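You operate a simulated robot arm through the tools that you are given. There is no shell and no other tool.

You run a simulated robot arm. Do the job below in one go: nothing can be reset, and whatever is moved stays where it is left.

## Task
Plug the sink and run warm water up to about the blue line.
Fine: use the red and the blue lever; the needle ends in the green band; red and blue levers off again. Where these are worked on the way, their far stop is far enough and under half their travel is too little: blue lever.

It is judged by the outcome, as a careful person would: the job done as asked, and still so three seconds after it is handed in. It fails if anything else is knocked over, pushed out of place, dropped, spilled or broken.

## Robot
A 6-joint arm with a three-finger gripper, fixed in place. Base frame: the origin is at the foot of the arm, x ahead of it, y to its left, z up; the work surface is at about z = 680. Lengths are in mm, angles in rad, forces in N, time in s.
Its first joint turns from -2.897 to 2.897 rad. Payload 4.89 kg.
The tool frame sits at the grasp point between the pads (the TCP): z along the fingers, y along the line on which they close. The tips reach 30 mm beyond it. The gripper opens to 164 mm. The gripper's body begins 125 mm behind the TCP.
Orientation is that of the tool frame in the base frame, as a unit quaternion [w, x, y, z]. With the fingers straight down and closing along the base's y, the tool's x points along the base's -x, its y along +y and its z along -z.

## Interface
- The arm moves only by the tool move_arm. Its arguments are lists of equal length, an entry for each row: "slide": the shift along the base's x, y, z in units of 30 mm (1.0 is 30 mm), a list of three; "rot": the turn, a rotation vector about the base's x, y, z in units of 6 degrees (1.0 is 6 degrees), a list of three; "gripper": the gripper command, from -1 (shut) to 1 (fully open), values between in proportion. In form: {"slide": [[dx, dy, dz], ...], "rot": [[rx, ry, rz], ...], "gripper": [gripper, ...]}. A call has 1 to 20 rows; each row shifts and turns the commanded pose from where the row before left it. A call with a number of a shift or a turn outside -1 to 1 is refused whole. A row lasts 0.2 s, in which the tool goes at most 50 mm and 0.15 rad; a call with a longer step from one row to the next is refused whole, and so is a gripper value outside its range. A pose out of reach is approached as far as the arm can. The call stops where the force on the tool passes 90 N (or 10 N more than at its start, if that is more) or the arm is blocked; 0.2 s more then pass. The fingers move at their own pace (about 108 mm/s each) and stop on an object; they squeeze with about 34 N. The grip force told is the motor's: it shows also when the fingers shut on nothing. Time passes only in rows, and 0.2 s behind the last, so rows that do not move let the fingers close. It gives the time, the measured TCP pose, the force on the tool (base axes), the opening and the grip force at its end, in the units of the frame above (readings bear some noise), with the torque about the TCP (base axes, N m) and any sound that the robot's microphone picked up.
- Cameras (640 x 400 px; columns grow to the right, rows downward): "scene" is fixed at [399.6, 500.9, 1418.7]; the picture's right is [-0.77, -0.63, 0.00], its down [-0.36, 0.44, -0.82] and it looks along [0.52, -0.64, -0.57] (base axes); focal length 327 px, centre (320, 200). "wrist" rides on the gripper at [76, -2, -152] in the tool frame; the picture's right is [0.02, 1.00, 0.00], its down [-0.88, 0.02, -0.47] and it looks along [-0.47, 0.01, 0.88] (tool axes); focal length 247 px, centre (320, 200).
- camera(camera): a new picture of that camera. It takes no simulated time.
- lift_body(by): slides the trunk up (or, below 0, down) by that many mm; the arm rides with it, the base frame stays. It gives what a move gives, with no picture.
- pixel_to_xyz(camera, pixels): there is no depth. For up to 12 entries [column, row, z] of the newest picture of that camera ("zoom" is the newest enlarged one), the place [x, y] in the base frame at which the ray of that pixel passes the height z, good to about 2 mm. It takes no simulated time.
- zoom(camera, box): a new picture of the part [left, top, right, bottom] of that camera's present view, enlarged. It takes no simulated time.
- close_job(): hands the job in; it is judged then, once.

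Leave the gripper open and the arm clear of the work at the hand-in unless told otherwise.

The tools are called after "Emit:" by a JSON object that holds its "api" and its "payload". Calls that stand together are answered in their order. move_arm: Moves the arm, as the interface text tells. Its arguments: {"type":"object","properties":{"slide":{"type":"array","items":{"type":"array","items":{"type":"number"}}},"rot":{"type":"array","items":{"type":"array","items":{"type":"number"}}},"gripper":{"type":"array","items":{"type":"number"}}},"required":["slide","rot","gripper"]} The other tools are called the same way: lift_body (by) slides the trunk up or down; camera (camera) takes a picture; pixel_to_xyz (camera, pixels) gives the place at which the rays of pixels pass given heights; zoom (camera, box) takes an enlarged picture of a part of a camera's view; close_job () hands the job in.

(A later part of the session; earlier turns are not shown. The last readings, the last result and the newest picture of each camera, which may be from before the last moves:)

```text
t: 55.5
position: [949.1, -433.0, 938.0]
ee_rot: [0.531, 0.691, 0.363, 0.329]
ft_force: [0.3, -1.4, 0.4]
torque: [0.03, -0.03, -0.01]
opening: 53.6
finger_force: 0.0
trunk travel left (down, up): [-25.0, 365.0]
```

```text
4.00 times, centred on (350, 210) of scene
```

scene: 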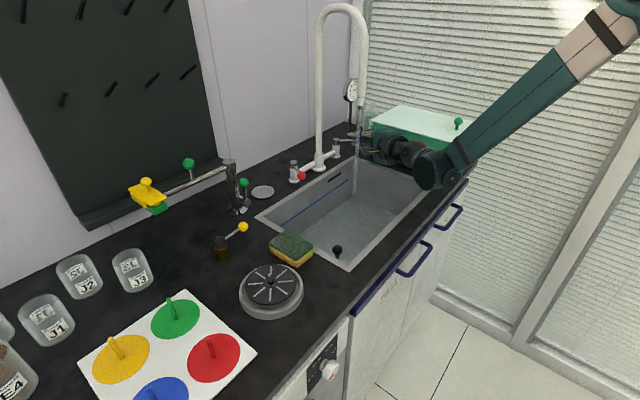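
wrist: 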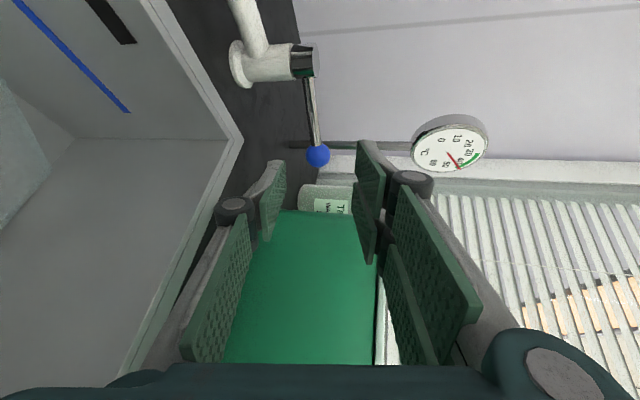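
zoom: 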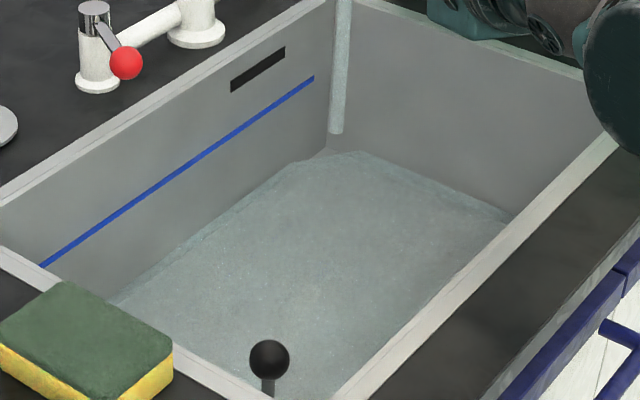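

About 38 now, dropping more slowly. I'll wait 2 s more and read again.

Emit:
{"api": "move_arm", "payload": {"slide": [[0, 0, 0], [0, 0, 0], [0, 0, 0], [0, 0, 0], [0, 0, 0], [0, 0, 0], [0, 0, 0], [0, 0, 0], [0, 0, 0], [0, 0, 0]], "rot": [[0, 0, 0], [0, 0, 0], [0, 0, 0], [0, 0, 0], [0, 0, 0], [0, 0, 0], [0, 0, 0], [0, 0, 0], [0, 0, 0], [0, 0, 0]], "gripper": [-0.35, -0.35, -0.35, -0.35, -0.35, -0.35, -0.35, -0.35, -0.35, -0.35]}}

Emit:
{"api": "zoom", "payload": {"camera": "wrist", "box": [400, 105, 500, 180]}}

Emit:
{"api": "zoom", "payload": {"camera": "scene", "box": [300, 160, 400, 260]}}

```text
t: 57.7
position: [947.7, -432.9, 937.8]
ee_rot: [0.531, 0.691, 0.364, 0.329]
ft_force: [0.1, -1.2, -0.6]
torque: [0.0, 0.0, 0.03]
opening: 53.4
finger_force: 0.1
trunk travel left (down, up): [-25.0, 365.0]
```

```text
5.33 times, centred on (450, 142) of wrist
```

zoom: 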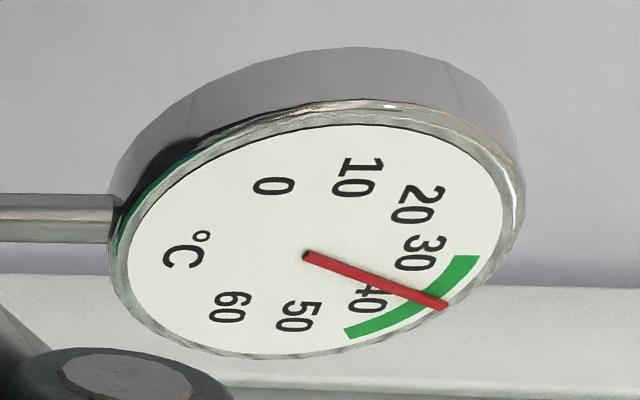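

```text
4.00 times, centred on (350, 210) of scene
```

zoom: 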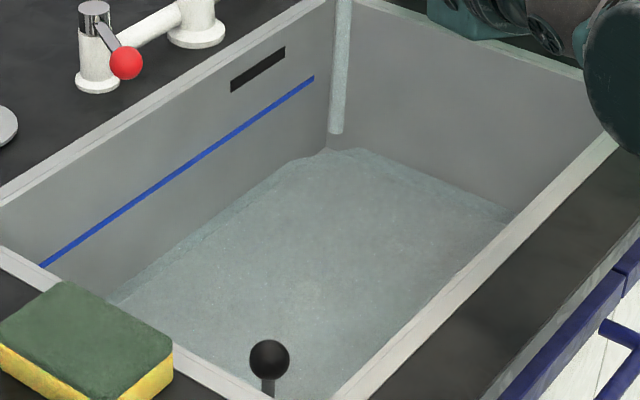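

The needle is at 35.5 and still falling slowly, so more hot is needed. I'll cross back to red, again keeping the tips in front of the stream.

Emit:
{"api": "move_arm", "payload": {"slide": [[-0.9, 0.5, 0.1], [-0.9, 0.5, 0.1], [-0.9, 0.5, 0.1], [-0.6, 0.3, 0], [-0.6, 0.3, 0], [-0.6, 0.3, 0], [-0.6, 0.3, 0], [0, 0.93, 0], [0, 0.93, 0], [0, 0.93, 0], [0, 0.93, 0], [0, 0.93, 0], [0, 0.93, 0], [0, 0.93, 0], [0, 0.93, 0]], "rot": [[0, 0, 0], [0, 0, 0], [0, 0, 0], [0, 0, 1], [0, 0, 1], [0, 0, 1], [0, 0, 1], [0, 0, 0], [0, 0, 0], [0, 0, 0], [0, 0, 0], [0, 0, 0], [0, 0, 0], [0, 0, 0], [0, 0, 0]], "gripper": [-0.35, -0.35, -0.35, -0.35, -0.35, -0.35, -0.35, -0.35, -0.35, -0.35, -0.35, -0.35, -0.35, -0.35, -0.35]}}

Emit:
{"api": "camera", "payload": {"camera": "wrist"}}

Emit:
{"api": "zoom", "payload": {"camera": "scene", "box": [335, 70, 375, 110]}}

Emit:
{"api": "camera", "payload": {"camera": "scene"}}

```text
t: 60.9
position: [795.5, -128.2, 946.1]
ee_rot: [0.452, 0.601, 0.499, 0.432]
ft_force: [-0.5, -0.9, -0.6]
torque: [-0.01, -0.03, 0.1]
opening: 53.3
finger_force: 0.0
trunk travel left (down, up): [-25.0, 365.0]
```

```text
taken
```

wrist: 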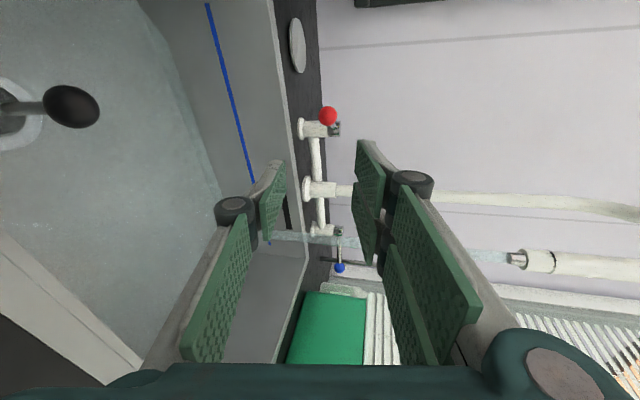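

```text
10.00 times, centred on (355, 90) of scene
```

zoom: 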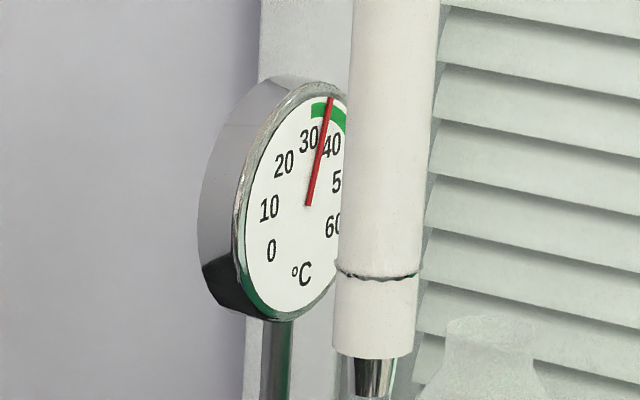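

```text
taken
```

scene: 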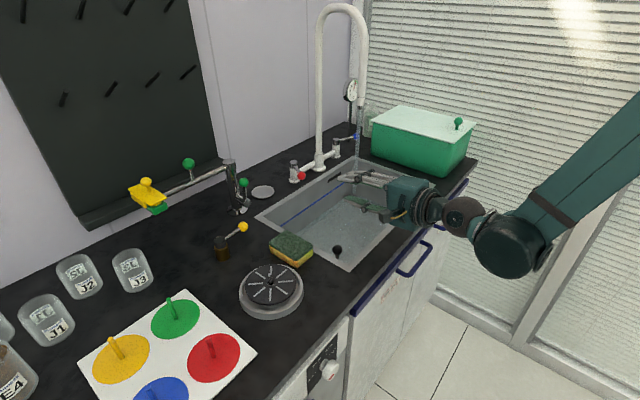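

The needle is at about 34, still green. The red ball is ahead at wrist (328,116). I'll advance onto it and grip.

Emit:
{"api": "move_arm", "payload": {"slide": [[0.87, -0.01, -0.14], [0.87, -0.01, -0.14], [0.87, -0.01, -0.14], [0.87, -0.01, -0.14], [0.87, -0.01, -0.14], [0.87, -0.01, -0.14], [0.87, -0.01, -0.14], [0, 0, 0]], "rot": [[0, 0, 0], [0, 0, 0], [0, 0, 0], [0, 0, 0], [0, 0, 0], [0, 0, 0], [0, 0, 0], [0, 0, 0]], "gripper": [-0.35, -0.35, -0.35, -0.35, -0.35, -0.35, -0.35, -0.35]}}

Emit:
{"api": "camera", "payload": {"camera": "wrist"}}

Emit:
{"api": "zoom", "payload": {"camera": "scene", "box": [270, 120, 370, 200]}}

```text
t: 62.7
position: [977.9, -131.0, 916.3]
ee_rot: [0.452, 0.6, 0.5, 0.431]
ft_force: [-0.3, 0.3, -0.8]
torque: [-0.02, 0.02, 0.02]
opening: 53.4
finger_force: 0.0
trunk travel left (down, up): [-25.0, 365.0]
```

```text
taken
```

wrist: 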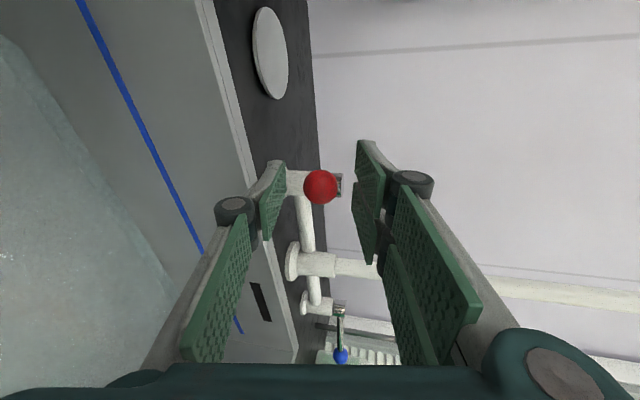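

```text
5.00 times, centred on (320, 160) of scene
```

zoom: 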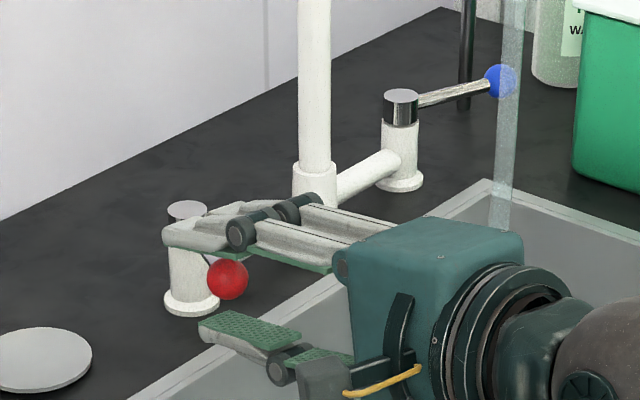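

Aligned. I'll grip and drag the red lever from about 30° to about 72°, matching blue's opening.

Emit:
{"api": "move_arm", "payload": {"slide": [[0.15, 0, -0.03], [0, 0, 0], [0, 0, 0], [0.16, 0.25, 0], [0.19, 0.23, 0], [0.21, 0.21, 0], [0.23, 0.19, 0], [0, 0, 0]], "rot": [[0, 0, 0], [0, 0, 0], [0, 0, 0], [0, 0, 0], [0, 0, 0], [0, 0, 0], [0, 0, 0], [0, 0, 0]], "gripper": [-0.7, -1, -1, -1, -1, -1, -1, -1]}}

Emit:
{"api": "zoom", "payload": {"camera": "scene", "box": [270, 120, 370, 200]}}

Emit:
{"api": "zoom", "payload": {"camera": "scene", "box": [335, 70, 375, 110]}}

```text
t: 64.5
position: [1005.7, -106.1, 915.4]
ee_rot: [0.452, 0.601, 0.499, 0.432]
ft_force: [1.4, -25.7, 10.7]
torque: [-0.23, 0.13, -1.33]
opening: 23.8
finger_force: 45.1
trunk travel left (down, up): [-25.0, 365.0]
```

```text
5.00 times, centred on (320, 160) of scene
```

zoom: 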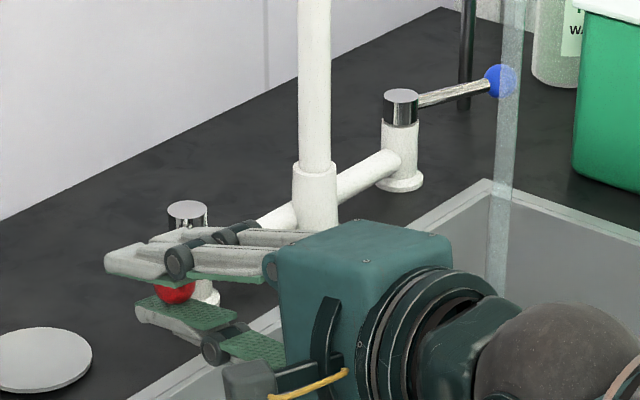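

```text
10.00 times, centred on (355, 90) of scene
```

zoom: 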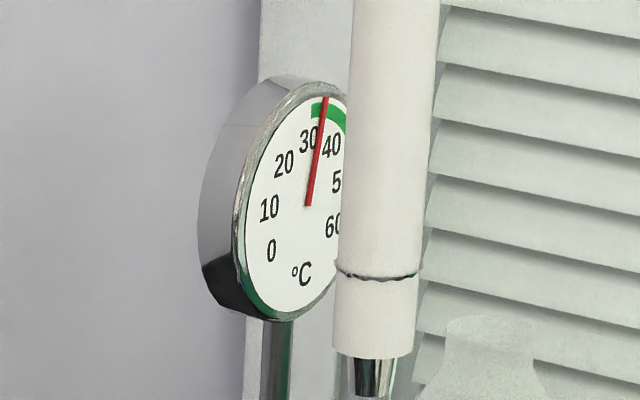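

The red lever follows, at about 53°. Needle about 33. I'll continue to about 75°.

Emit:
{"api": "move_arm", "payload": {"slide": [[0.25, 0.15, 0], [0.26, 0.13, 0], [0.27, 0.1, 0], [0.1, 0.03, 0], [0, 0, 0]], "rot": [[0, 0, -0.5], [0, 0, -0.5], [0, 0, -0.5], [0, 0, 0], [0, 0, 0]], "gripper": [-1, -1, -1, -1, -1]}}

Emit:
{"api": "zoom", "payload": {"camera": "scene", "box": [270, 120, 370, 200]}}

Emit:
{"api": "zoom", "payload": {"camera": "scene", "box": [335, 70, 375, 110]}}

Emit:
{"api": "camera", "payload": {"camera": "wrist"}}

```text
t: 65.7
position: [1032.5, -92.4, 914.4]
ee_rot: [0.484, 0.638, 0.45, 0.394]
ft_force: [-42.2, -1.3, -19.4]
torque: [0.1, 0.05, -0.26]
opening: 23.3
finger_force: 45.3
trunk travel left (down, up): [-25.0, 365.0]
```

```text
5.00 times, centred on (320, 160) of scene
```

zoom: 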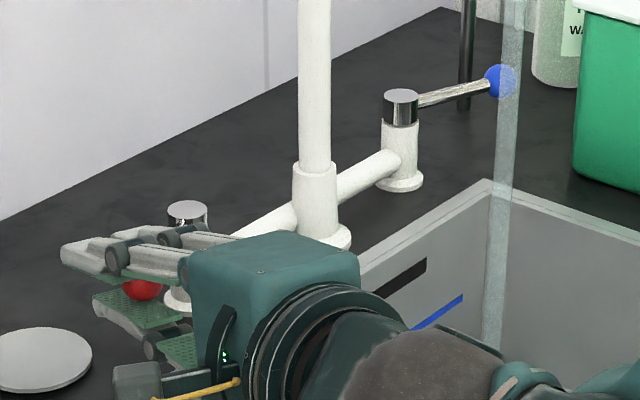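

```text
10.00 times, centred on (355, 90) of scene
```

zoom: 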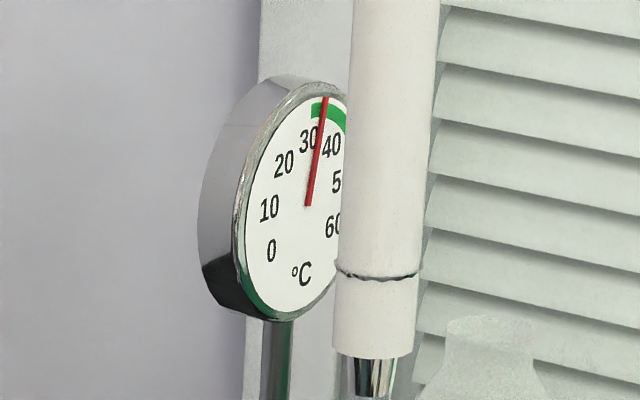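

```text
taken
```

wrist: 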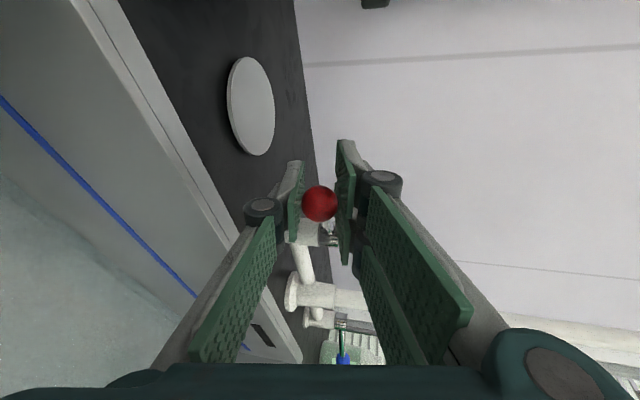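

Red is at about 72° and pushing back (-42 N), so this looks like its far stop. I'll release, back out and look at the level and needle.

Emit:
{"api": "move_arm", "payload": {"slide": [[-0.1, 0, 0], [0, 0, 0], [-0.93, 0.3, 0.25], [-0.93, 0.3, 0.25], [-0.93, 0.3, 0.25], [-1, 0, 0.1], [-1, 0, 0.1], [-1, 0, 0.1], [-1, 0, 0], [-1, 0, 0]], "rot": [[0, 0, 0], [0, 0, 0], [0, 0, 0], [0, 0, 0], [0, 0, 0], [0, 0, 0], [0, 0, 0], [0, 0, 0], [0, 0, 0], [0, 0, 0]], "gripper": [-0.35, -0.35, -0.35, -0.35, -0.35, -0.35, -0.35, -0.35, -0.35, -0.35]}}

Emit:
{"api": "camera", "payload": {"camera": "wrist"}}

Emit:
{"api": "zoom", "payload": {"camera": "scene", "box": [335, 70, 375, 110]}}

Emit:
{"api": "zoom", "payload": {"camera": "scene", "box": [250, 130, 440, 270]}}

```text
t: 67.9
position: [797.0, -64.4, 947.6]
ee_rot: [0.483, 0.638, 0.45, 0.395]
ft_force: [1.6, -1.1, -0.5]
torque: [-0.05, -0.06, -0.01]
opening: 53.1
finger_force: 0.1
trunk travel left (down, up): [-25.0, 365.0]
```

```text
taken
```

wrist: 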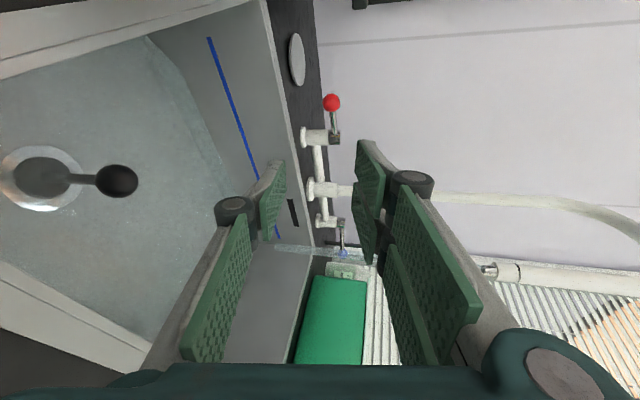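

```text
10.00 times, centred on (355, 90) of scene
```

zoom: 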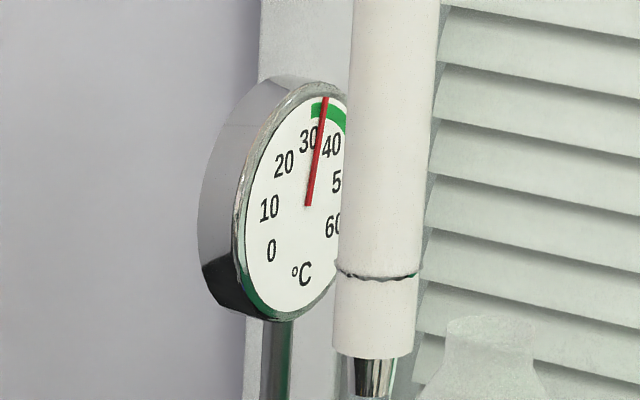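

```text
2.86 times, centred on (345, 200) of scene
```

zoom: 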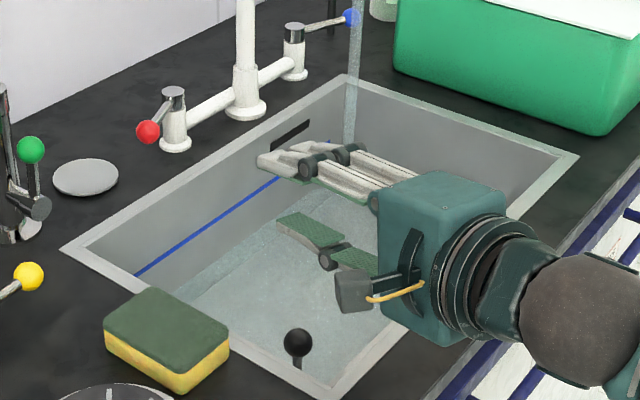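

I'll zoom on the back wall to measure the water level against the blue line.

Emit:
{"api": "zoom", "payload": {"camera": "wrist", "box": [130, 10, 290, 210]}}

Emit:
{"api": "pixel_to_xyz", "payload": {"camera": "wrist", "pixels": [[233, 110, 779], [205, 110, 690], [205, 110, 710], [205, 110, 730], [215, 110, 710], [195, 110, 690], [185, 110, 680]]}}

```text
2.00 times, centred on (210, 110) of wrist
```

zoom: 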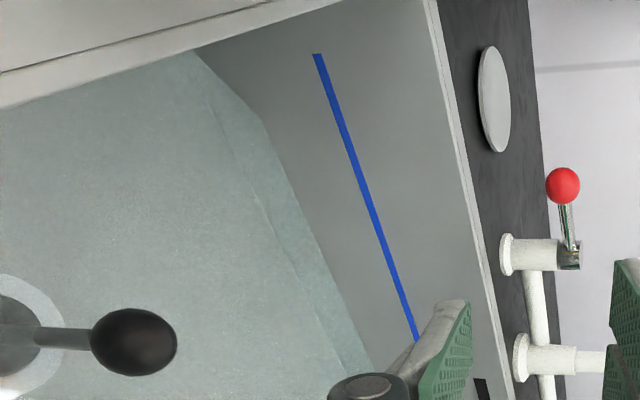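

```text
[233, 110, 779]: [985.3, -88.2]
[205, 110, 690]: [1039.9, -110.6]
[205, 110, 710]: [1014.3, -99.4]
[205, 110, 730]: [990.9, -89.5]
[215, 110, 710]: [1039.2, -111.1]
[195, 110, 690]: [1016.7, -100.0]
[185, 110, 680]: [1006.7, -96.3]
```

The level is about 729, roughly halfway from the floor (680) to the line (779), and the needle is around 33. At this flow it rises about 3 mm/s. I plan to shut blue first and then red; the stretch of hot alone lifts the temperature toward mid-band. I'm crossing to blue now.

Emit:
{"api": "move_arm", "payload": {"slide": [[0, -0.96, 0], [0, -0.96, 0], [0, -0.96, 0], [0, -0.96, 0], [0, -0.96, 0], [0, -0.96, 0], [0, -0.96, 0], [0, -0.96, 0], [0, -0.96, 0], [0, -0.96, 0], [0.84, -0.45, -0.05], [0.84, -0.45, -0.05], [0.84, -0.45, -0.05], [0.84, -0.45, -0.05], [0.84, -0.45, -0.05], [0.84, -0.45, -0.05]], "rot": [[0, 0, 0], [0, 0, 0], [0, 0, 0], [0, 0, 0], [0, 0, -0.6], [0, 0, -0.6], [0, 0, -0.6], [0, 0, -0.6], [0, 0, 0], [0, 0, 0], [0, 0, 0], [0, 0, 0], [0, 0, 0], [0, 0, 0], [0, 0, 0], [0, 0, 0]], "gripper": [-0.35, -0.35, -0.35, -0.35, -0.35, -0.35, -0.35, -0.35, -0.35, -0.35, -0.35, -0.35, -0.35, -0.35, -0.35, -0.35]}}

Emit:
{"api": "camera", "payload": {"camera": "wrist"}}

Emit:
{"api": "zoom", "payload": {"camera": "wrist", "box": [400, 105, 500, 180]}}

Emit:
{"api": "zoom", "payload": {"camera": "scene", "box": [290, 150, 390, 250]}}

```text
t: 71.3
position: [946.3, -433.4, 938.1]
ee_rot: [0.529, 0.689, 0.367, 0.331]
ft_force: [-1.7, 0.4, 1.5]
torque: [0.09, 0.12, 0.03]
opening: 53.2
finger_force: 0.1
trunk travel left (down, up): [-25.0, 365.0]
```

```text
taken
```

wrist: 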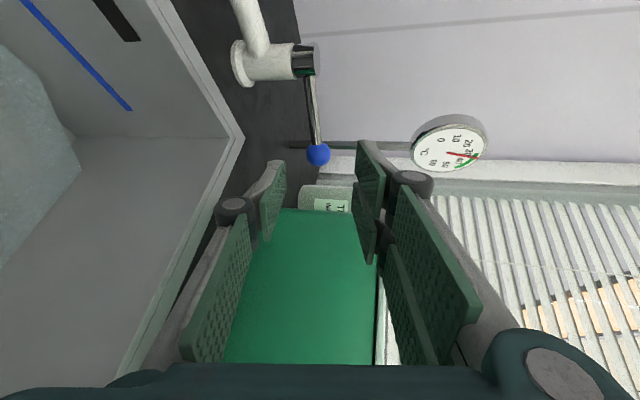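

```text
5.33 times, centred on (450, 142) of wrist
```

zoom: 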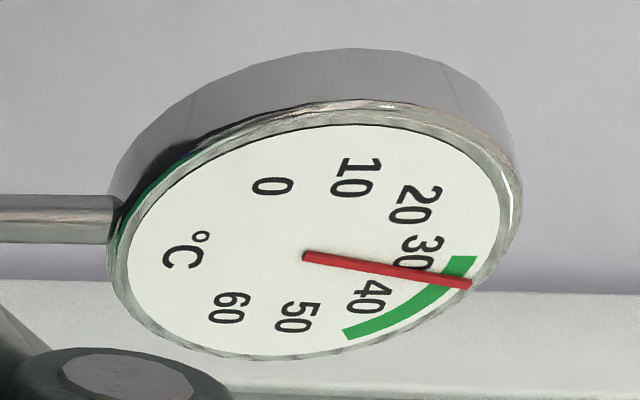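

```text
4.00 times, centred on (340, 200) of scene
```

zoom: 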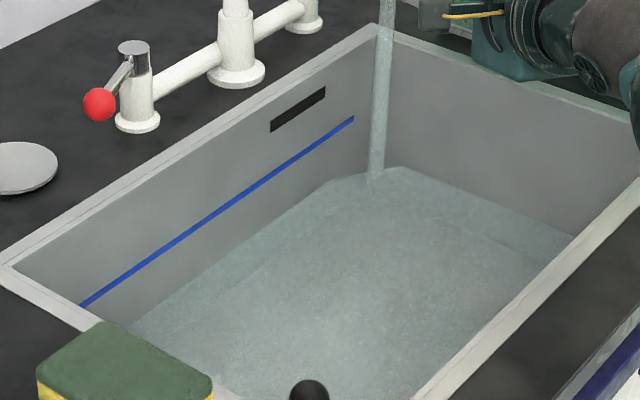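

Needle about 33. I'll measure the level from the scene zoom: waterline near (270,224), blue line near (270,174), faint floor edge near (270,257).

Emit:
{"api": "pixel_to_xyz", "payload": {"camera": "zoom", "pixels": [[270, 174, 779], [270, 174, 770], [270, 224, 720], [270, 224, 730], [270, 224, 740], [270, 257, 680], [270, 257, 690]]}}

Emit:
{"api": "zoom", "payload": {"camera": "scene", "box": [315, 170, 375, 220]}}

```text
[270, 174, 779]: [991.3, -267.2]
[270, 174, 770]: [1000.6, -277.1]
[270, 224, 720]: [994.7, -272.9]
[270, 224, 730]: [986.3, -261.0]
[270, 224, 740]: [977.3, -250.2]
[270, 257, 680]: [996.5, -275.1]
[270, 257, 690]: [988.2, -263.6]
```

```text
8.00 times, centred on (345, 195) of scene
```

zoom: 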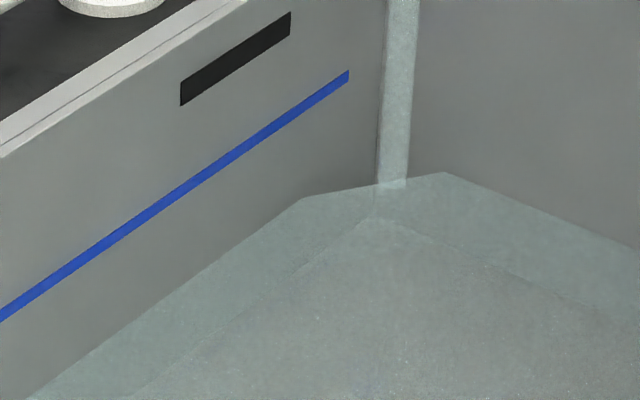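

The level is ≈ 725, so about 54 mm remain. I'll hold 4 s here and measure the rate.

Emit:
{"api": "move_arm", "payload": {"slide": [[0, 0, 0], [0, 0, 0], [0, 0, 0], [0, 0, 0], [0, 0, 0], [0, 0, 0], [0, 0, 0], [0, 0, 0], [0, 0, 0], [0, 0, 0], [0, 0, 0], [0, 0, 0], [0, 0, 0], [0, 0, 0], [0, 0, 0], [0, 0, 0], [0, 0, 0], [0, 0, 0], [0, 0, 0], [0, 0, 0]], "rot": [[0, 0, 0], [0, 0, 0], [0, 0, 0], [0, 0, 0], [0, 0, 0], [0, 0, 0], [0, 0, 0], [0, 0, 0], [0, 0, 0], [0, 0, 0], [0, 0, 0], [0, 0, 0], [0, 0, 0], [0, 0, 0], [0, 0, 0], [0, 0, 0], [0, 0, 0], [0, 0, 0], [0, 0, 0], [0, 0, 0]], "gripper": [-0.35, -0.35, -0.35, -0.35, -0.35, -0.35, -0.35, -0.35, -0.35, -0.35, -0.35, -0.35, -0.35, -0.35, -0.35, -0.35, -0.35, -0.35, -0.35, -0.35]}}

Emit:
{"api": "zoom", "payload": {"camera": "wrist", "box": [400, 105, 500, 180]}}

Emit:
{"api": "zoom", "payload": {"camera": "scene", "box": [315, 170, 375, 220]}}

```text
t: 75.5
position: [945.1, -432.9, 936.0]
ee_rot: [0.53, 0.689, 0.367, 0.331]
ft_force: [0.2, -0.6, 0.3]
torque: [0.0, -0.01, -0.02]
opening: 53.2
finger_force: 0.1
trunk travel left (down, up): [-25.0, 365.0]
```

```text
5.33 times, centred on (450, 142) of wrist
```

zoom: 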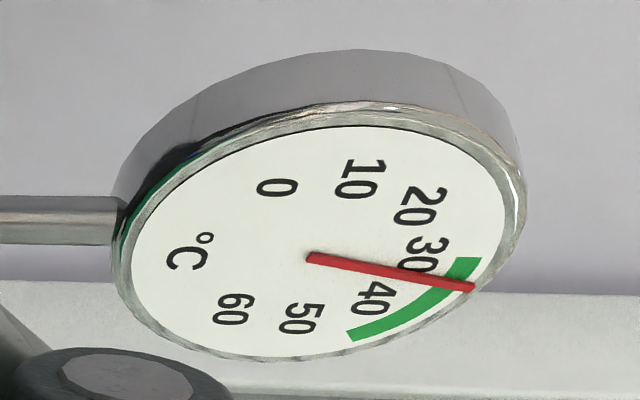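

```text
8.00 times, centred on (345, 195) of scene
```

zoom: 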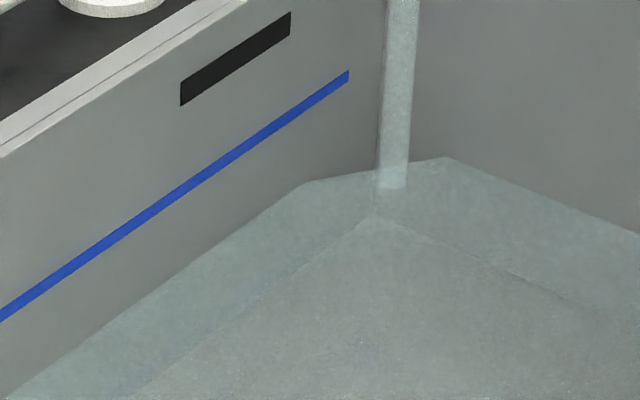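

It rises about 2 mm/s and the level is ≈ 735; the needle is steady at about 33. Shutting both levers will take roughly 15 mm of rise, so I'll wait about 12 s more, checking on the way.

Emit:
{"api": "move_arm", "payload": {"slide": [[0, 0, 0], [0, 0, 0], [0, 0, 0], [0, 0, 0], [0, 0, 0], [0, 0, 0], [0, 0, 0], [0, 0, 0], [0, 0, 0], [0, 0, 0], [0, 0, 0], [0, 0, 0], [0, 0, 0], [0, 0, 0], [0, 0, 0], [0, 0, 0], [0, 0, 0], [0, 0, 0], [0, 0, 0], [0, 0, 0]], "rot": [[0, 0, 0], [0, 0, 0], [0, 0, 0], [0, 0, 0], [0, 0, 0], [0, 0, 0], [0, 0, 0], [0, 0, 0], [0, 0, 0], [0, 0, 0], [0, 0, 0], [0, 0, 0], [0, 0, 0], [0, 0, 0], [0, 0, 0], [0, 0, 0], [0, 0, 0], [0, 0, 0], [0, 0, 0], [0, 0, 0]], "gripper": [-0.35, -0.35, -0.35, -0.35, -0.35, -0.35, -0.35, -0.35, -0.35, -0.35, -0.35, -0.35, -0.35, -0.35, -0.35, -0.35, -0.35, -0.35, -0.35, -0.35]}}

Emit:
{"api": "zoom", "payload": {"camera": "wrist", "box": [400, 105, 500, 180]}}

Emit:
{"api": "zoom", "payload": {"camera": "scene", "box": [315, 170, 375, 220]}}

```text
t: 79.7
position: [946.6, -432.4, 937.3]
ee_rot: [0.53, 0.688, 0.368, 0.332]
ft_force: [0.7, 0.7, 0.2]
torque: [0.01, -0.01, -0.03]
opening: 53.3
finger_force: 0.1
trunk travel left (down, up): [-25.0, 365.0]
```

```text
5.33 times, centred on (450, 142) of wrist
```

zoom: 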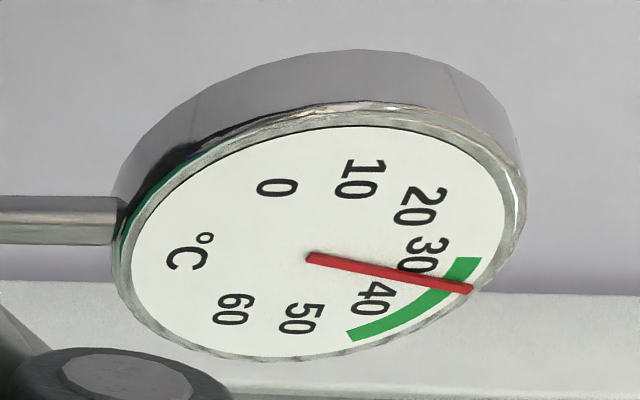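

```text
8.00 times, centred on (345, 195) of scene
```

zoom: 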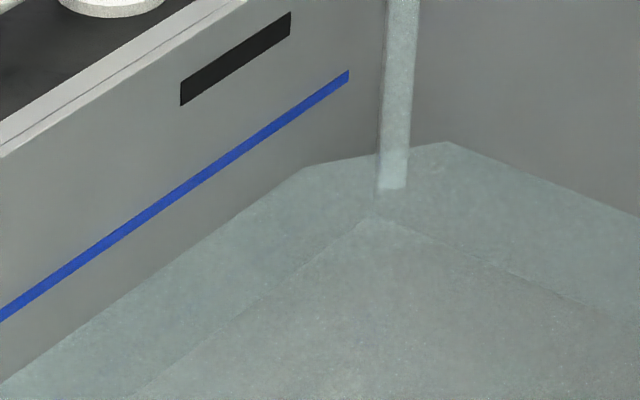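

Level ≈ 744, needle about 34. I'll wait 8 s more.

Emit:
{"api": "move_arm", "payload": {"slide": [[0, 0, 0], [0, 0, 0], [0, 0, 0], [0, 0, 0], [0, 0, 0], [0, 0, 0], [0, 0, 0], [0, 0, 0], [0, 0, 0], [0, 0, 0], [0, 0, 0], [0, 0, 0], [0, 0, 0], [0, 0, 0], [0, 0, 0], [0, 0, 0], [0, 0, 0], [0, 0, 0], [0, 0, 0], [0, 0, 0]], "rot": [[0, 0, 0], [0, 0, 0], [0, 0, 0], [0, 0, 0], [0, 0, 0], [0, 0, 0], [0, 0, 0], [0, 0, 0], [0, 0, 0], [0, 0, 0], [0, 0, 0], [0, 0, 0], [0, 0, 0], [0, 0, 0], [0, 0, 0], [0, 0, 0], [0, 0, 0], [0, 0, 0], [0, 0, 0], [0, 0, 0]], "gripper": [-0.35, -0.35, -0.35, -0.35, -0.35, -0.35, -0.35, -0.35, -0.35, -0.35, -0.35, -0.35, -0.35, -0.35, -0.35, -0.35, -0.35, -0.35, -0.35, -0.35]}}

Emit:
{"api": "zoom", "payload": {"camera": "scene", "box": [315, 170, 375, 220]}}

Emit:
{"api": "camera", "payload": {"camera": "wrist"}}

```text
t: 83.9
position: [946.8, -432.6, 936.8]
ee_rot: [0.53, 0.689, 0.367, 0.331]
ft_force: [0.9, -0.6, 0.0]
torque: [0.0, 0.0, 0.02]
opening: 53.5
finger_force: 0.1
trunk travel left (down, up): [-25.0, 365.0]
```

```text
8.00 times, centred on (345, 195) of scene
```

zoom: 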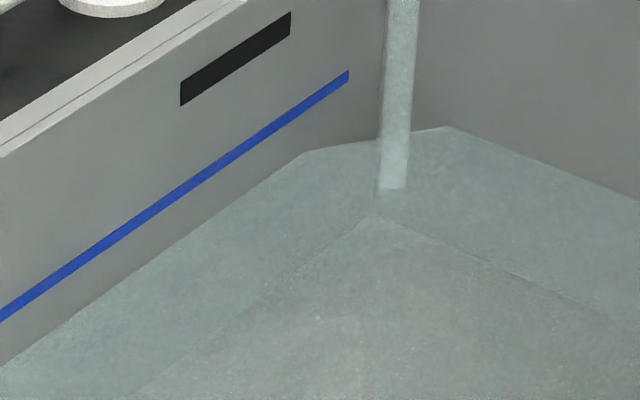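

```text
taken
```

wrist: 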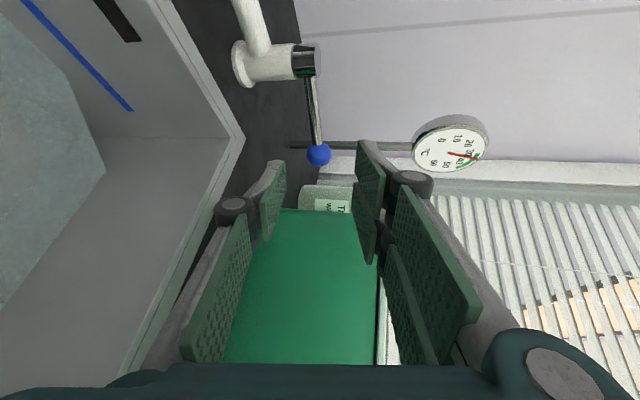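

Level ≈ 752. I'll move onto the blue ball and grip it now, ready to turn.

Emit:
{"api": "move_arm", "payload": {"slide": [[0.57, -0.34, -0.15], [0.57, -0.34, -0.15], [0.57, -0.34, -0.15], [0.57, -0.34, -0.15], [0.55, -0.33, -0.15], [0, 0, 0], [0, 0, 0]], "rot": [[0, 0, 0], [0, 0, 0], [0, 0, 0], [0, 0, 0], [0, 0, 0], [0, 0, 0], [0, 0, 0]], "gripper": [-0.35, -0.35, -0.35, -0.35, -0.35, -0.35, -0.35]}}

Emit:
{"api": "camera", "payload": {"camera": "wrist"}}

Emit:
{"api": "zoom", "payload": {"camera": "scene", "box": [315, 170, 375, 220]}}

```text
t: 85.5
position: [1032.4, -484.4, 915.4]
ee_rot: [0.529, 0.689, 0.366, 0.332]
ft_force: [0.6, 1.2, 0.3]
torque: [-0.03, -0.01, -0.01]
opening: 53.2
finger_force: 0.1
trunk travel left (down, up): [-25.0, 365.0]
```

```text
taken
```

wrist: 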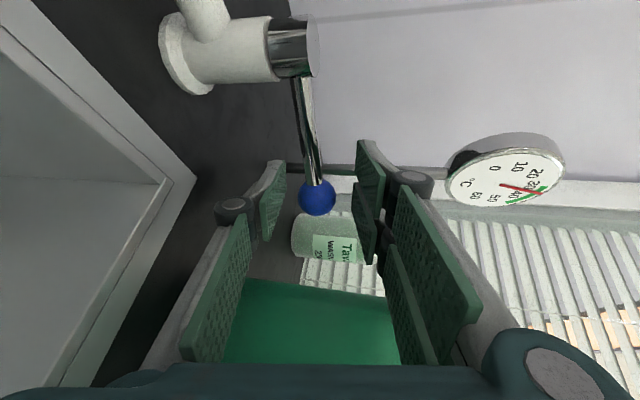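

```text
8.00 times, centred on (345, 195) of scene
```

zoom: 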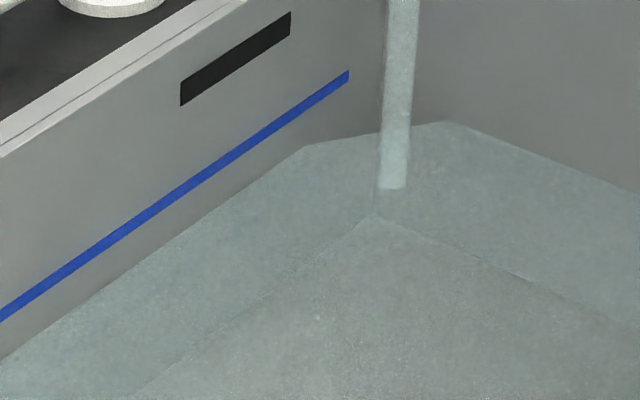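

On the ball (317,198); level ≈ 755, needle ≈ 34. I'll grip now.

Emit:
{"api": "move_arm", "payload": {"slide": [[0, 0.03, -0.06], [0, 0, 0], [0, 0, 0]], "rot": [[0, 0, 0], [0, 0, 0], [0, 0, 0]], "gripper": [-0.7, -1, -1]}}

```text
t: 86.3
position: [1030.5, -484.3, 912.8]
ee_rot: [0.529, 0.69, 0.367, 0.331]
ft_force: [-3.0, -1.6, -9.9]
torque: [-0.07, -0.07, 0.13]
opening: 22.8
finger_force: 45.3
trunk travel left (down, up): [-25.0, 365.0]
```

Gripped cleanly. I'll swing blue back along its arc toward off, easing the yaw back as it goes.

Emit:
{"api": "move_arm", "payload": {"slide": [[-0.27, 0.1, 0], [-0.25, 0.13, 0], [-0.24, 0.16, 0], [-0.22, 0.18, 0], [-0.2, 0.2, 0], [-0.18, 0.22, 0], [-0.16, 0.24, 0]], "rot": [[0, 0, 0], [0, 0, 0.5], [0, 0, 0.5], [0, 0, 0.5], [0, 0, 0.5], [0, 0, 0.5], [0, 0, 0.5]], "gripper": [-1, -1, -1, -1, -1, -1, -1]}}

Emit:
{"api": "zoom", "payload": {"camera": "scene", "box": [310, 70, 450, 210]}}

```text
t: 87.9
position: [985.3, -447.5, 915.7]
ee_rot: [0.472, 0.624, 0.47, 0.409]
ft_force: [10.7, -9.7, 27.9]
torque: [-0.27, 0.1, -1.15]
opening: 23.4
finger_force: 44.8
trunk travel left (down, up): [-25.0, 365.0]
```

```text
2.86 times, centred on (380, 140) of scene
```

zoom: 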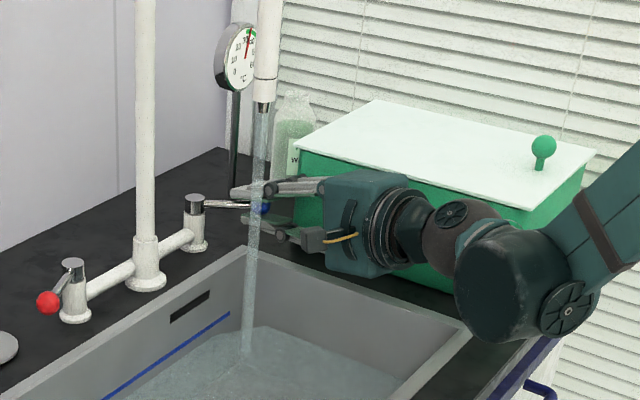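

Blue is at about 30°. I'll finish the arc to its off stop.

Emit:
{"api": "move_arm", "payload": {"slide": [[-0.13, 0.25, 0.03], [-0.1, 0.27, 0], [-0.07, 0.28, 0], [-0.04, 0.28, 0], [-0.01, 0.29, 0], [0, 0.15, 0], [0, 0, 0]], "rot": [[0, 0, 0.5], [0, 0, 0.5], [0, 0, 0], [0, 0, 0], [0, 0, 0], [0, 0, 0], [0, 0, 0]], "gripper": [-1, -1, -1, -1, -1, -1, -1]}}

Emit:
{"api": "zoom", "payload": {"camera": "scene", "box": [310, 90, 450, 210]}}

Emit:
{"api": "camera", "payload": {"camera": "wrist"}}

Emit:
{"api": "zoom", "payload": {"camera": "scene", "box": [335, 70, 375, 110]}}

```text
t: 89.5
position: [976.7, -403.3, 915.6]
ee_rot: [0.45, 0.599, 0.502, 0.433]
ft_force: [9.6, -36.6, 23.9]
torque: [-0.16, 0.18, -1.18]
opening: 23.3
finger_force: 44.9
trunk travel left (down, up): [-25.0, 365.0]
```

```text
3.33 times, centred on (380, 150) of scene
```

zoom: 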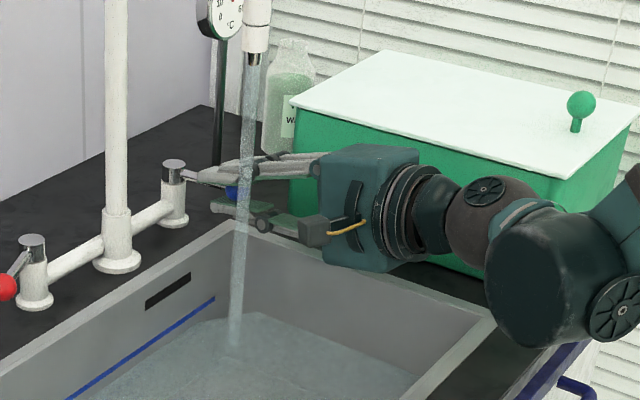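

```text
taken
```

wrist: 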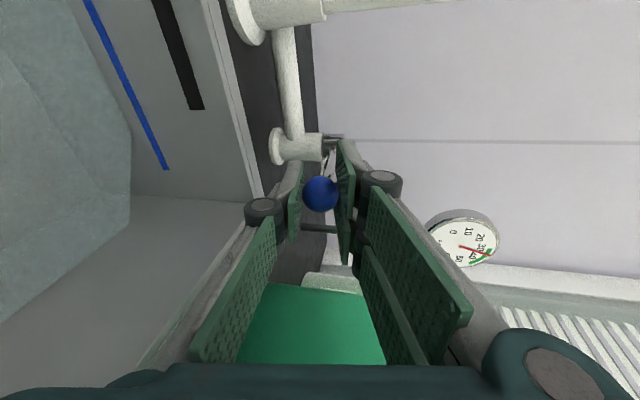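

```text
10.00 times, centred on (355, 90) of scene
```

zoom: 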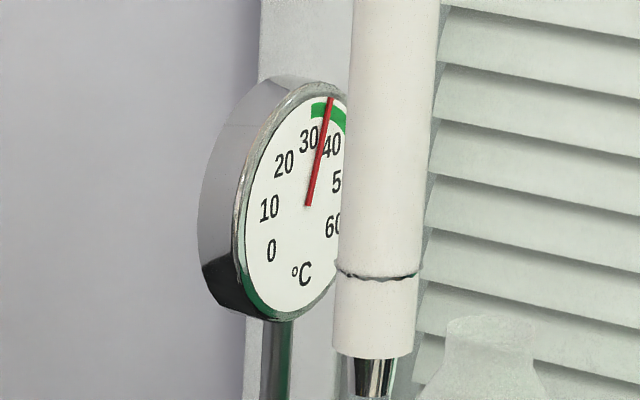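

Blue is back against its off stop (-37 N). I'll release, back out straight, and cross in front of the stream to the red side.

Emit:
{"api": "move_arm", "payload": {"slide": [[0, -0.06, 0], [0, 0, 0], [-1, 0, 0.17], [-1, 0, 0.17], [-1, 0, 0.17], [-1, 0, 0.17], [-1, 0, 0.17], [-1, 0, 0.17], [0, 0.95, 0], [0, 0.95, 0], [0, 0.95, 0], [0, 0.95, 0], [0, 0.95, 0], [0, 0.95, 0], [0, 0.95, 0], [0, 0.95, 0], [0, 0.95, 0], [0, 0.95, 0], [0, 0.95, 0], [0, 0.95, 0]], "rot": [[0, 0, 0], [0, 0, 0], [0, 0, 0], [0, 0, 0], [0, 0, 0], [0, 0, 0], [0, 0, 0], [0, 0, 0], [0, 0, 0], [0, 0, 0], [0, 0, 0], [0, 0, 0], [0, 0, 0], [0, 0, 0], [0, 0, 0], [0, 0, 0], [0, 0, -0.5], [0, 0, -0.5], [0, 0, -0.5], [0, 0, 0]], "gripper": [-0.35, -0.35, -0.35, -0.35, -0.35, -0.35, -0.35, -0.35, -0.35, -0.35, -0.35, -0.35, -0.35, -0.35, -0.35, -0.35, -0.35, -0.35, -0.35, -0.35]}}

Emit:
{"api": "camera", "payload": {"camera": "wrist"}}

Emit:
{"api": "zoom", "payload": {"camera": "scene", "box": [290, 120, 390, 220]}}

Emit:
{"api": "zoom", "payload": {"camera": "scene", "box": [335, 70, 375, 110]}}

```text
t: 93.7
position: [797.2, -60.8, 944.8]
ee_rot: [0.482, 0.636, 0.453, 0.398]
ft_force: [0.3, -1.3, 0.8]
torque: [0.06, 0.06, 0.15]
opening: 53.2
finger_force: 0.0
trunk travel left (down, up): [-25.0, 365.0]
```

```text
taken
```

wrist: 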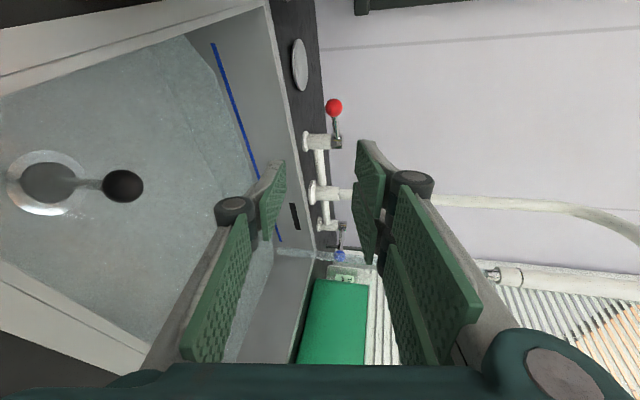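

```text
4.00 times, centred on (340, 170) of scene
```

zoom: 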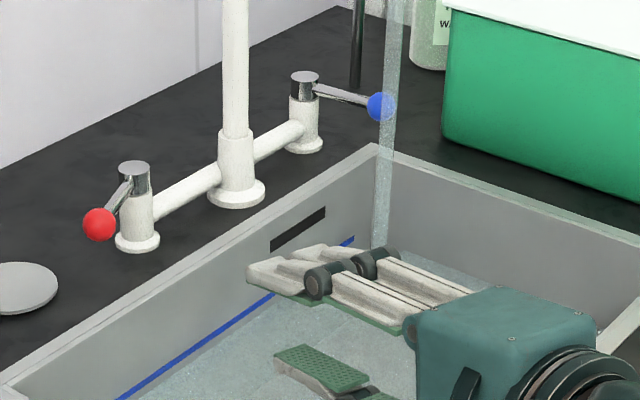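

```text
10.00 times, centred on (355, 90) of scene
```

zoom: 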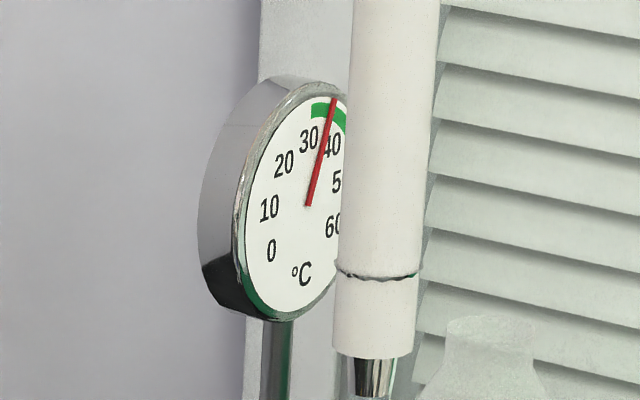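

Blue is exactly back at its original place (scene 355,146). Needle about 36. I'll measure the level now.

Emit:
{"api": "zoom", "payload": {"camera": "scene", "box": [280, 185, 350, 235]}}

Emit:
{"api": "zoom", "payload": {"camera": "wrist", "box": [170, 10, 290, 130]}}

```text
8.00 times, centred on (315, 210) of scene
```

zoom: 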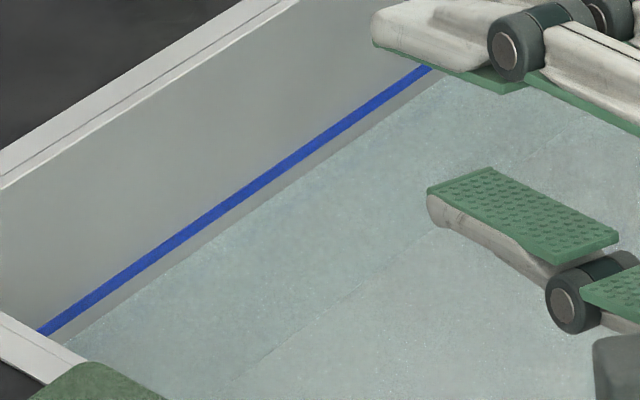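

```text
3.33 times, centred on (230, 70) of wrist
```

zoom: 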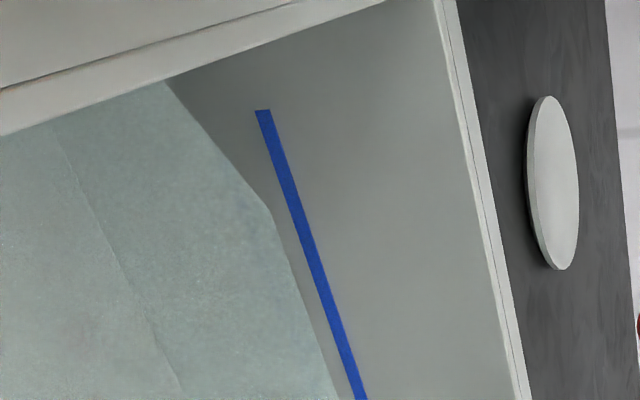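

The level is about 11 mm under the line, with hot rising about 1 mm/s. I'll approach the red ball along the earlier path.

Emit:
{"api": "move_arm", "payload": {"slide": [[0.84, -0.02, -0.05], [0.84, -0.02, -0.05], [0.84, -0.02, -0.05], [0.84, -0.02, -0.05], [0.84, -0.02, -0.05], [0.84, -0.02, -0.05], [0.92, -0.32, -0.24], [0.92, -0.32, -0.24], [0.92, -0.32, -0.24], [0, 0, 0]], "rot": [[0, 0, 0], [0, 0, 0], [0, 0, 0], [0, 0, 0], [0, 0, 0], [0, 0, 0], [0, 0, 0], [0, 0, 0], [0, 0, 0], [0, 0, 0]], "gripper": [-0.35, -0.35, -0.35, -0.35, -0.35, -0.35, -0.35, -0.35, -0.35, -0.35]}}

Emit:
{"api": "camera", "payload": {"camera": "wrist"}}

Emit:
{"api": "zoom", "payload": {"camera": "scene", "box": [270, 120, 370, 200]}}

Emit:
{"api": "zoom", "payload": {"camera": "scene", "box": [280, 165, 360, 235]}}

```text
t: 95.9
position: [1029.9, -90.4, 914.5]
ee_rot: [0.482, 0.635, 0.454, 0.397]
ft_force: [-0.9, -0.6, -0.3]
torque: [0.02, 0.01, -0.01]
opening: 53.4
finger_force: 0.2
trunk travel left (down, up): [-25.0, 365.0]
```

```text
taken
```

wrist: 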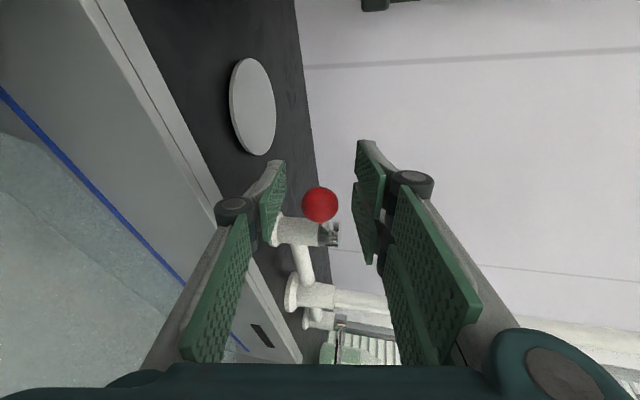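

```text
5.00 times, centred on (320, 160) of scene
```

zoom: 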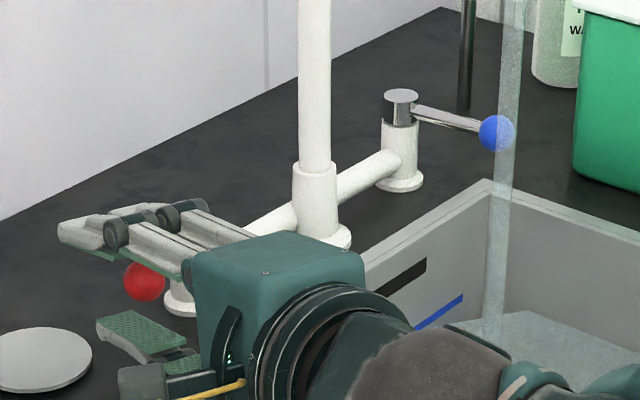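

```text
5.71 times, centred on (320, 200) of scene
```

zoom: 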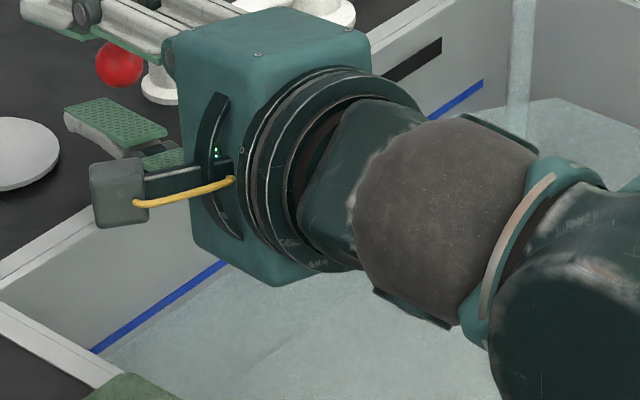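

Centred vertically; the ball sits a little to -y of the finger line, so I'll shift 6 mm and grip, holding about 3 s. The level is about 9 mm below the line.

Emit:
{"api": "move_arm", "payload": {"slide": [[0.05, -0.2, 0], [0, 0, 0], [0, 0, 0], [0, 0, 0], [0, 0, 0], [0, 0, 0], [0, 0, 0], [0, 0, 0], [0, 0, 0], [0, 0, 0], [0, 0, 0], [0, 0, 0], [0, 0, 0], [0, 0, 0], [0, 0, 0]], "rot": [[0, 0, 0], [0, 0, 0], [0, 0, 0], [0, 0, 0], [0, 0, 0], [0, 0, 0], [0, 0, 0], [0, 0, 0], [0, 0, 0], [0, 0, 0], [0, 0, 0], [0, 0, 0], [0, 0, 0], [0, 0, 0], [0, 0, 0]], "gripper": [-0.35, -0.7, -1, -1, -1, -1, -1, -1, -1, -1, -1, -1, -1, -1, -1]}}

Emit:
{"api": "zoom", "payload": {"camera": "scene", "box": [280, 165, 360, 235]}}

Emit:
{"api": "zoom", "payload": {"camera": "scene", "box": [335, 70, 375, 110]}}

Emit:
{"api": "camera", "payload": {"camera": "wrist"}}

```text
t: 99.1
position: [1032.1, -97.5, 914.1]
ee_rot: [0.481, 0.636, 0.454, 0.398]
ft_force: [-9.5, 1.9, -22.4]
torque: [-0.03, -0.09, -0.17]
opening: 23.1
finger_force: 44.7
trunk travel left (down, up): [-25.0, 365.0]
```

```text
5.71 times, centred on (320, 200) of scene
```

zoom: 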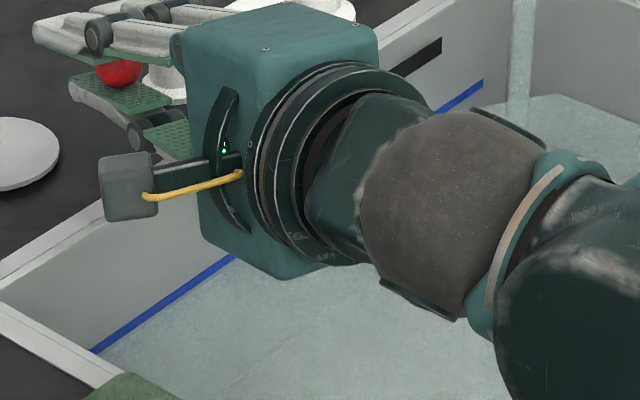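

```text
10.00 times, centred on (355, 90) of scene
```

zoom: 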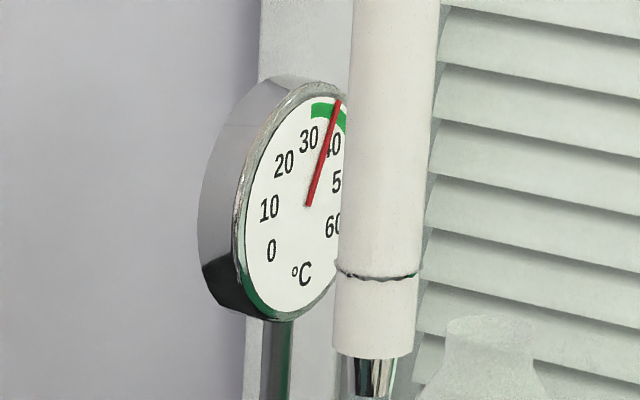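

```text
taken
```

wrist: 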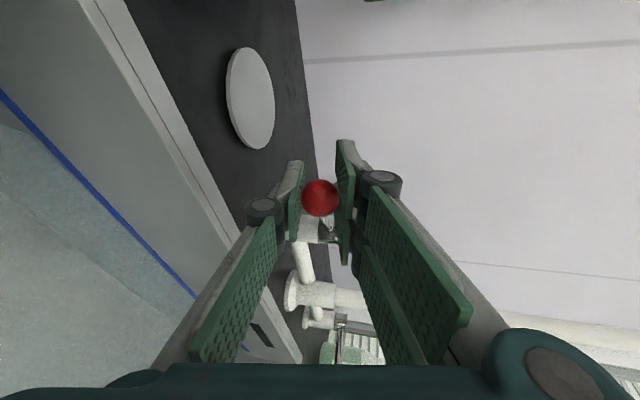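

Needle about 37.5, mid-green, and the water is about 5 mm under the line. I'll hold 1.4 s more, then start turning red off along its arc.

Emit:
{"api": "move_arm", "payload": {"slide": [[0, 0, -0.03], [0, 0, 0], [0, 0, 0], [0, 0, 0], [0, 0, 0], [0, 0, 0], [-0.27, -0.1, 0], [-0.26, -0.13, 0], [-0.25, -0.16, 0], [-0.23, -0.19, 0], [-0.21, -0.21, 0], [-0.19, -0.23, 0], [-0.16, -0.25, 0]], "rot": [[0, 0, 0], [0, 0, 0], [0, 0, 0], [0, 0, 0], [0, 0, 0], [0, 0, 0], [0, 0, 0], [0, 0, 0], [0, 0, 0], [0, 0, 0], [0, 0, 0], [0, 0, 0], [0, 0, 0]], "gripper": [-1, -1, -1, -1, -1, -1, -1, -1, -1, -1, -1, -1, -1]}}

Emit:
{"api": "zoom", "payload": {"camera": "scene", "box": [270, 120, 370, 200]}}

```text
t: 101.9
position: [983.6, -138.5, 914.2]
ee_rot: [0.483, 0.635, 0.453, 0.399]
ft_force: [15.8, 8.6, 35.7]
torque: [0.36, -0.01, 1.21]
opening: 23.1
finger_force: 45.2
trunk travel left (down, up): [-25.0, 365.0]
```

```text
5.00 times, centred on (320, 160) of scene
```

zoom: 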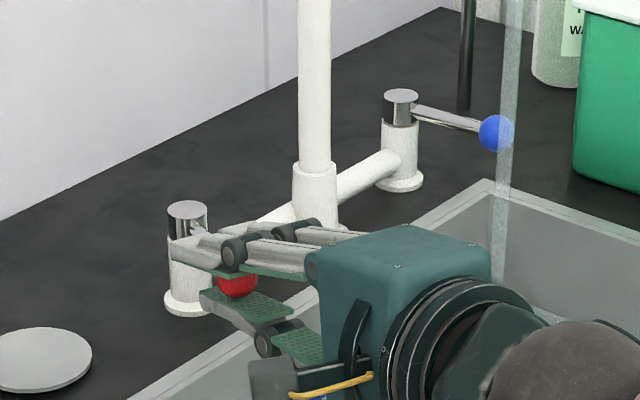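

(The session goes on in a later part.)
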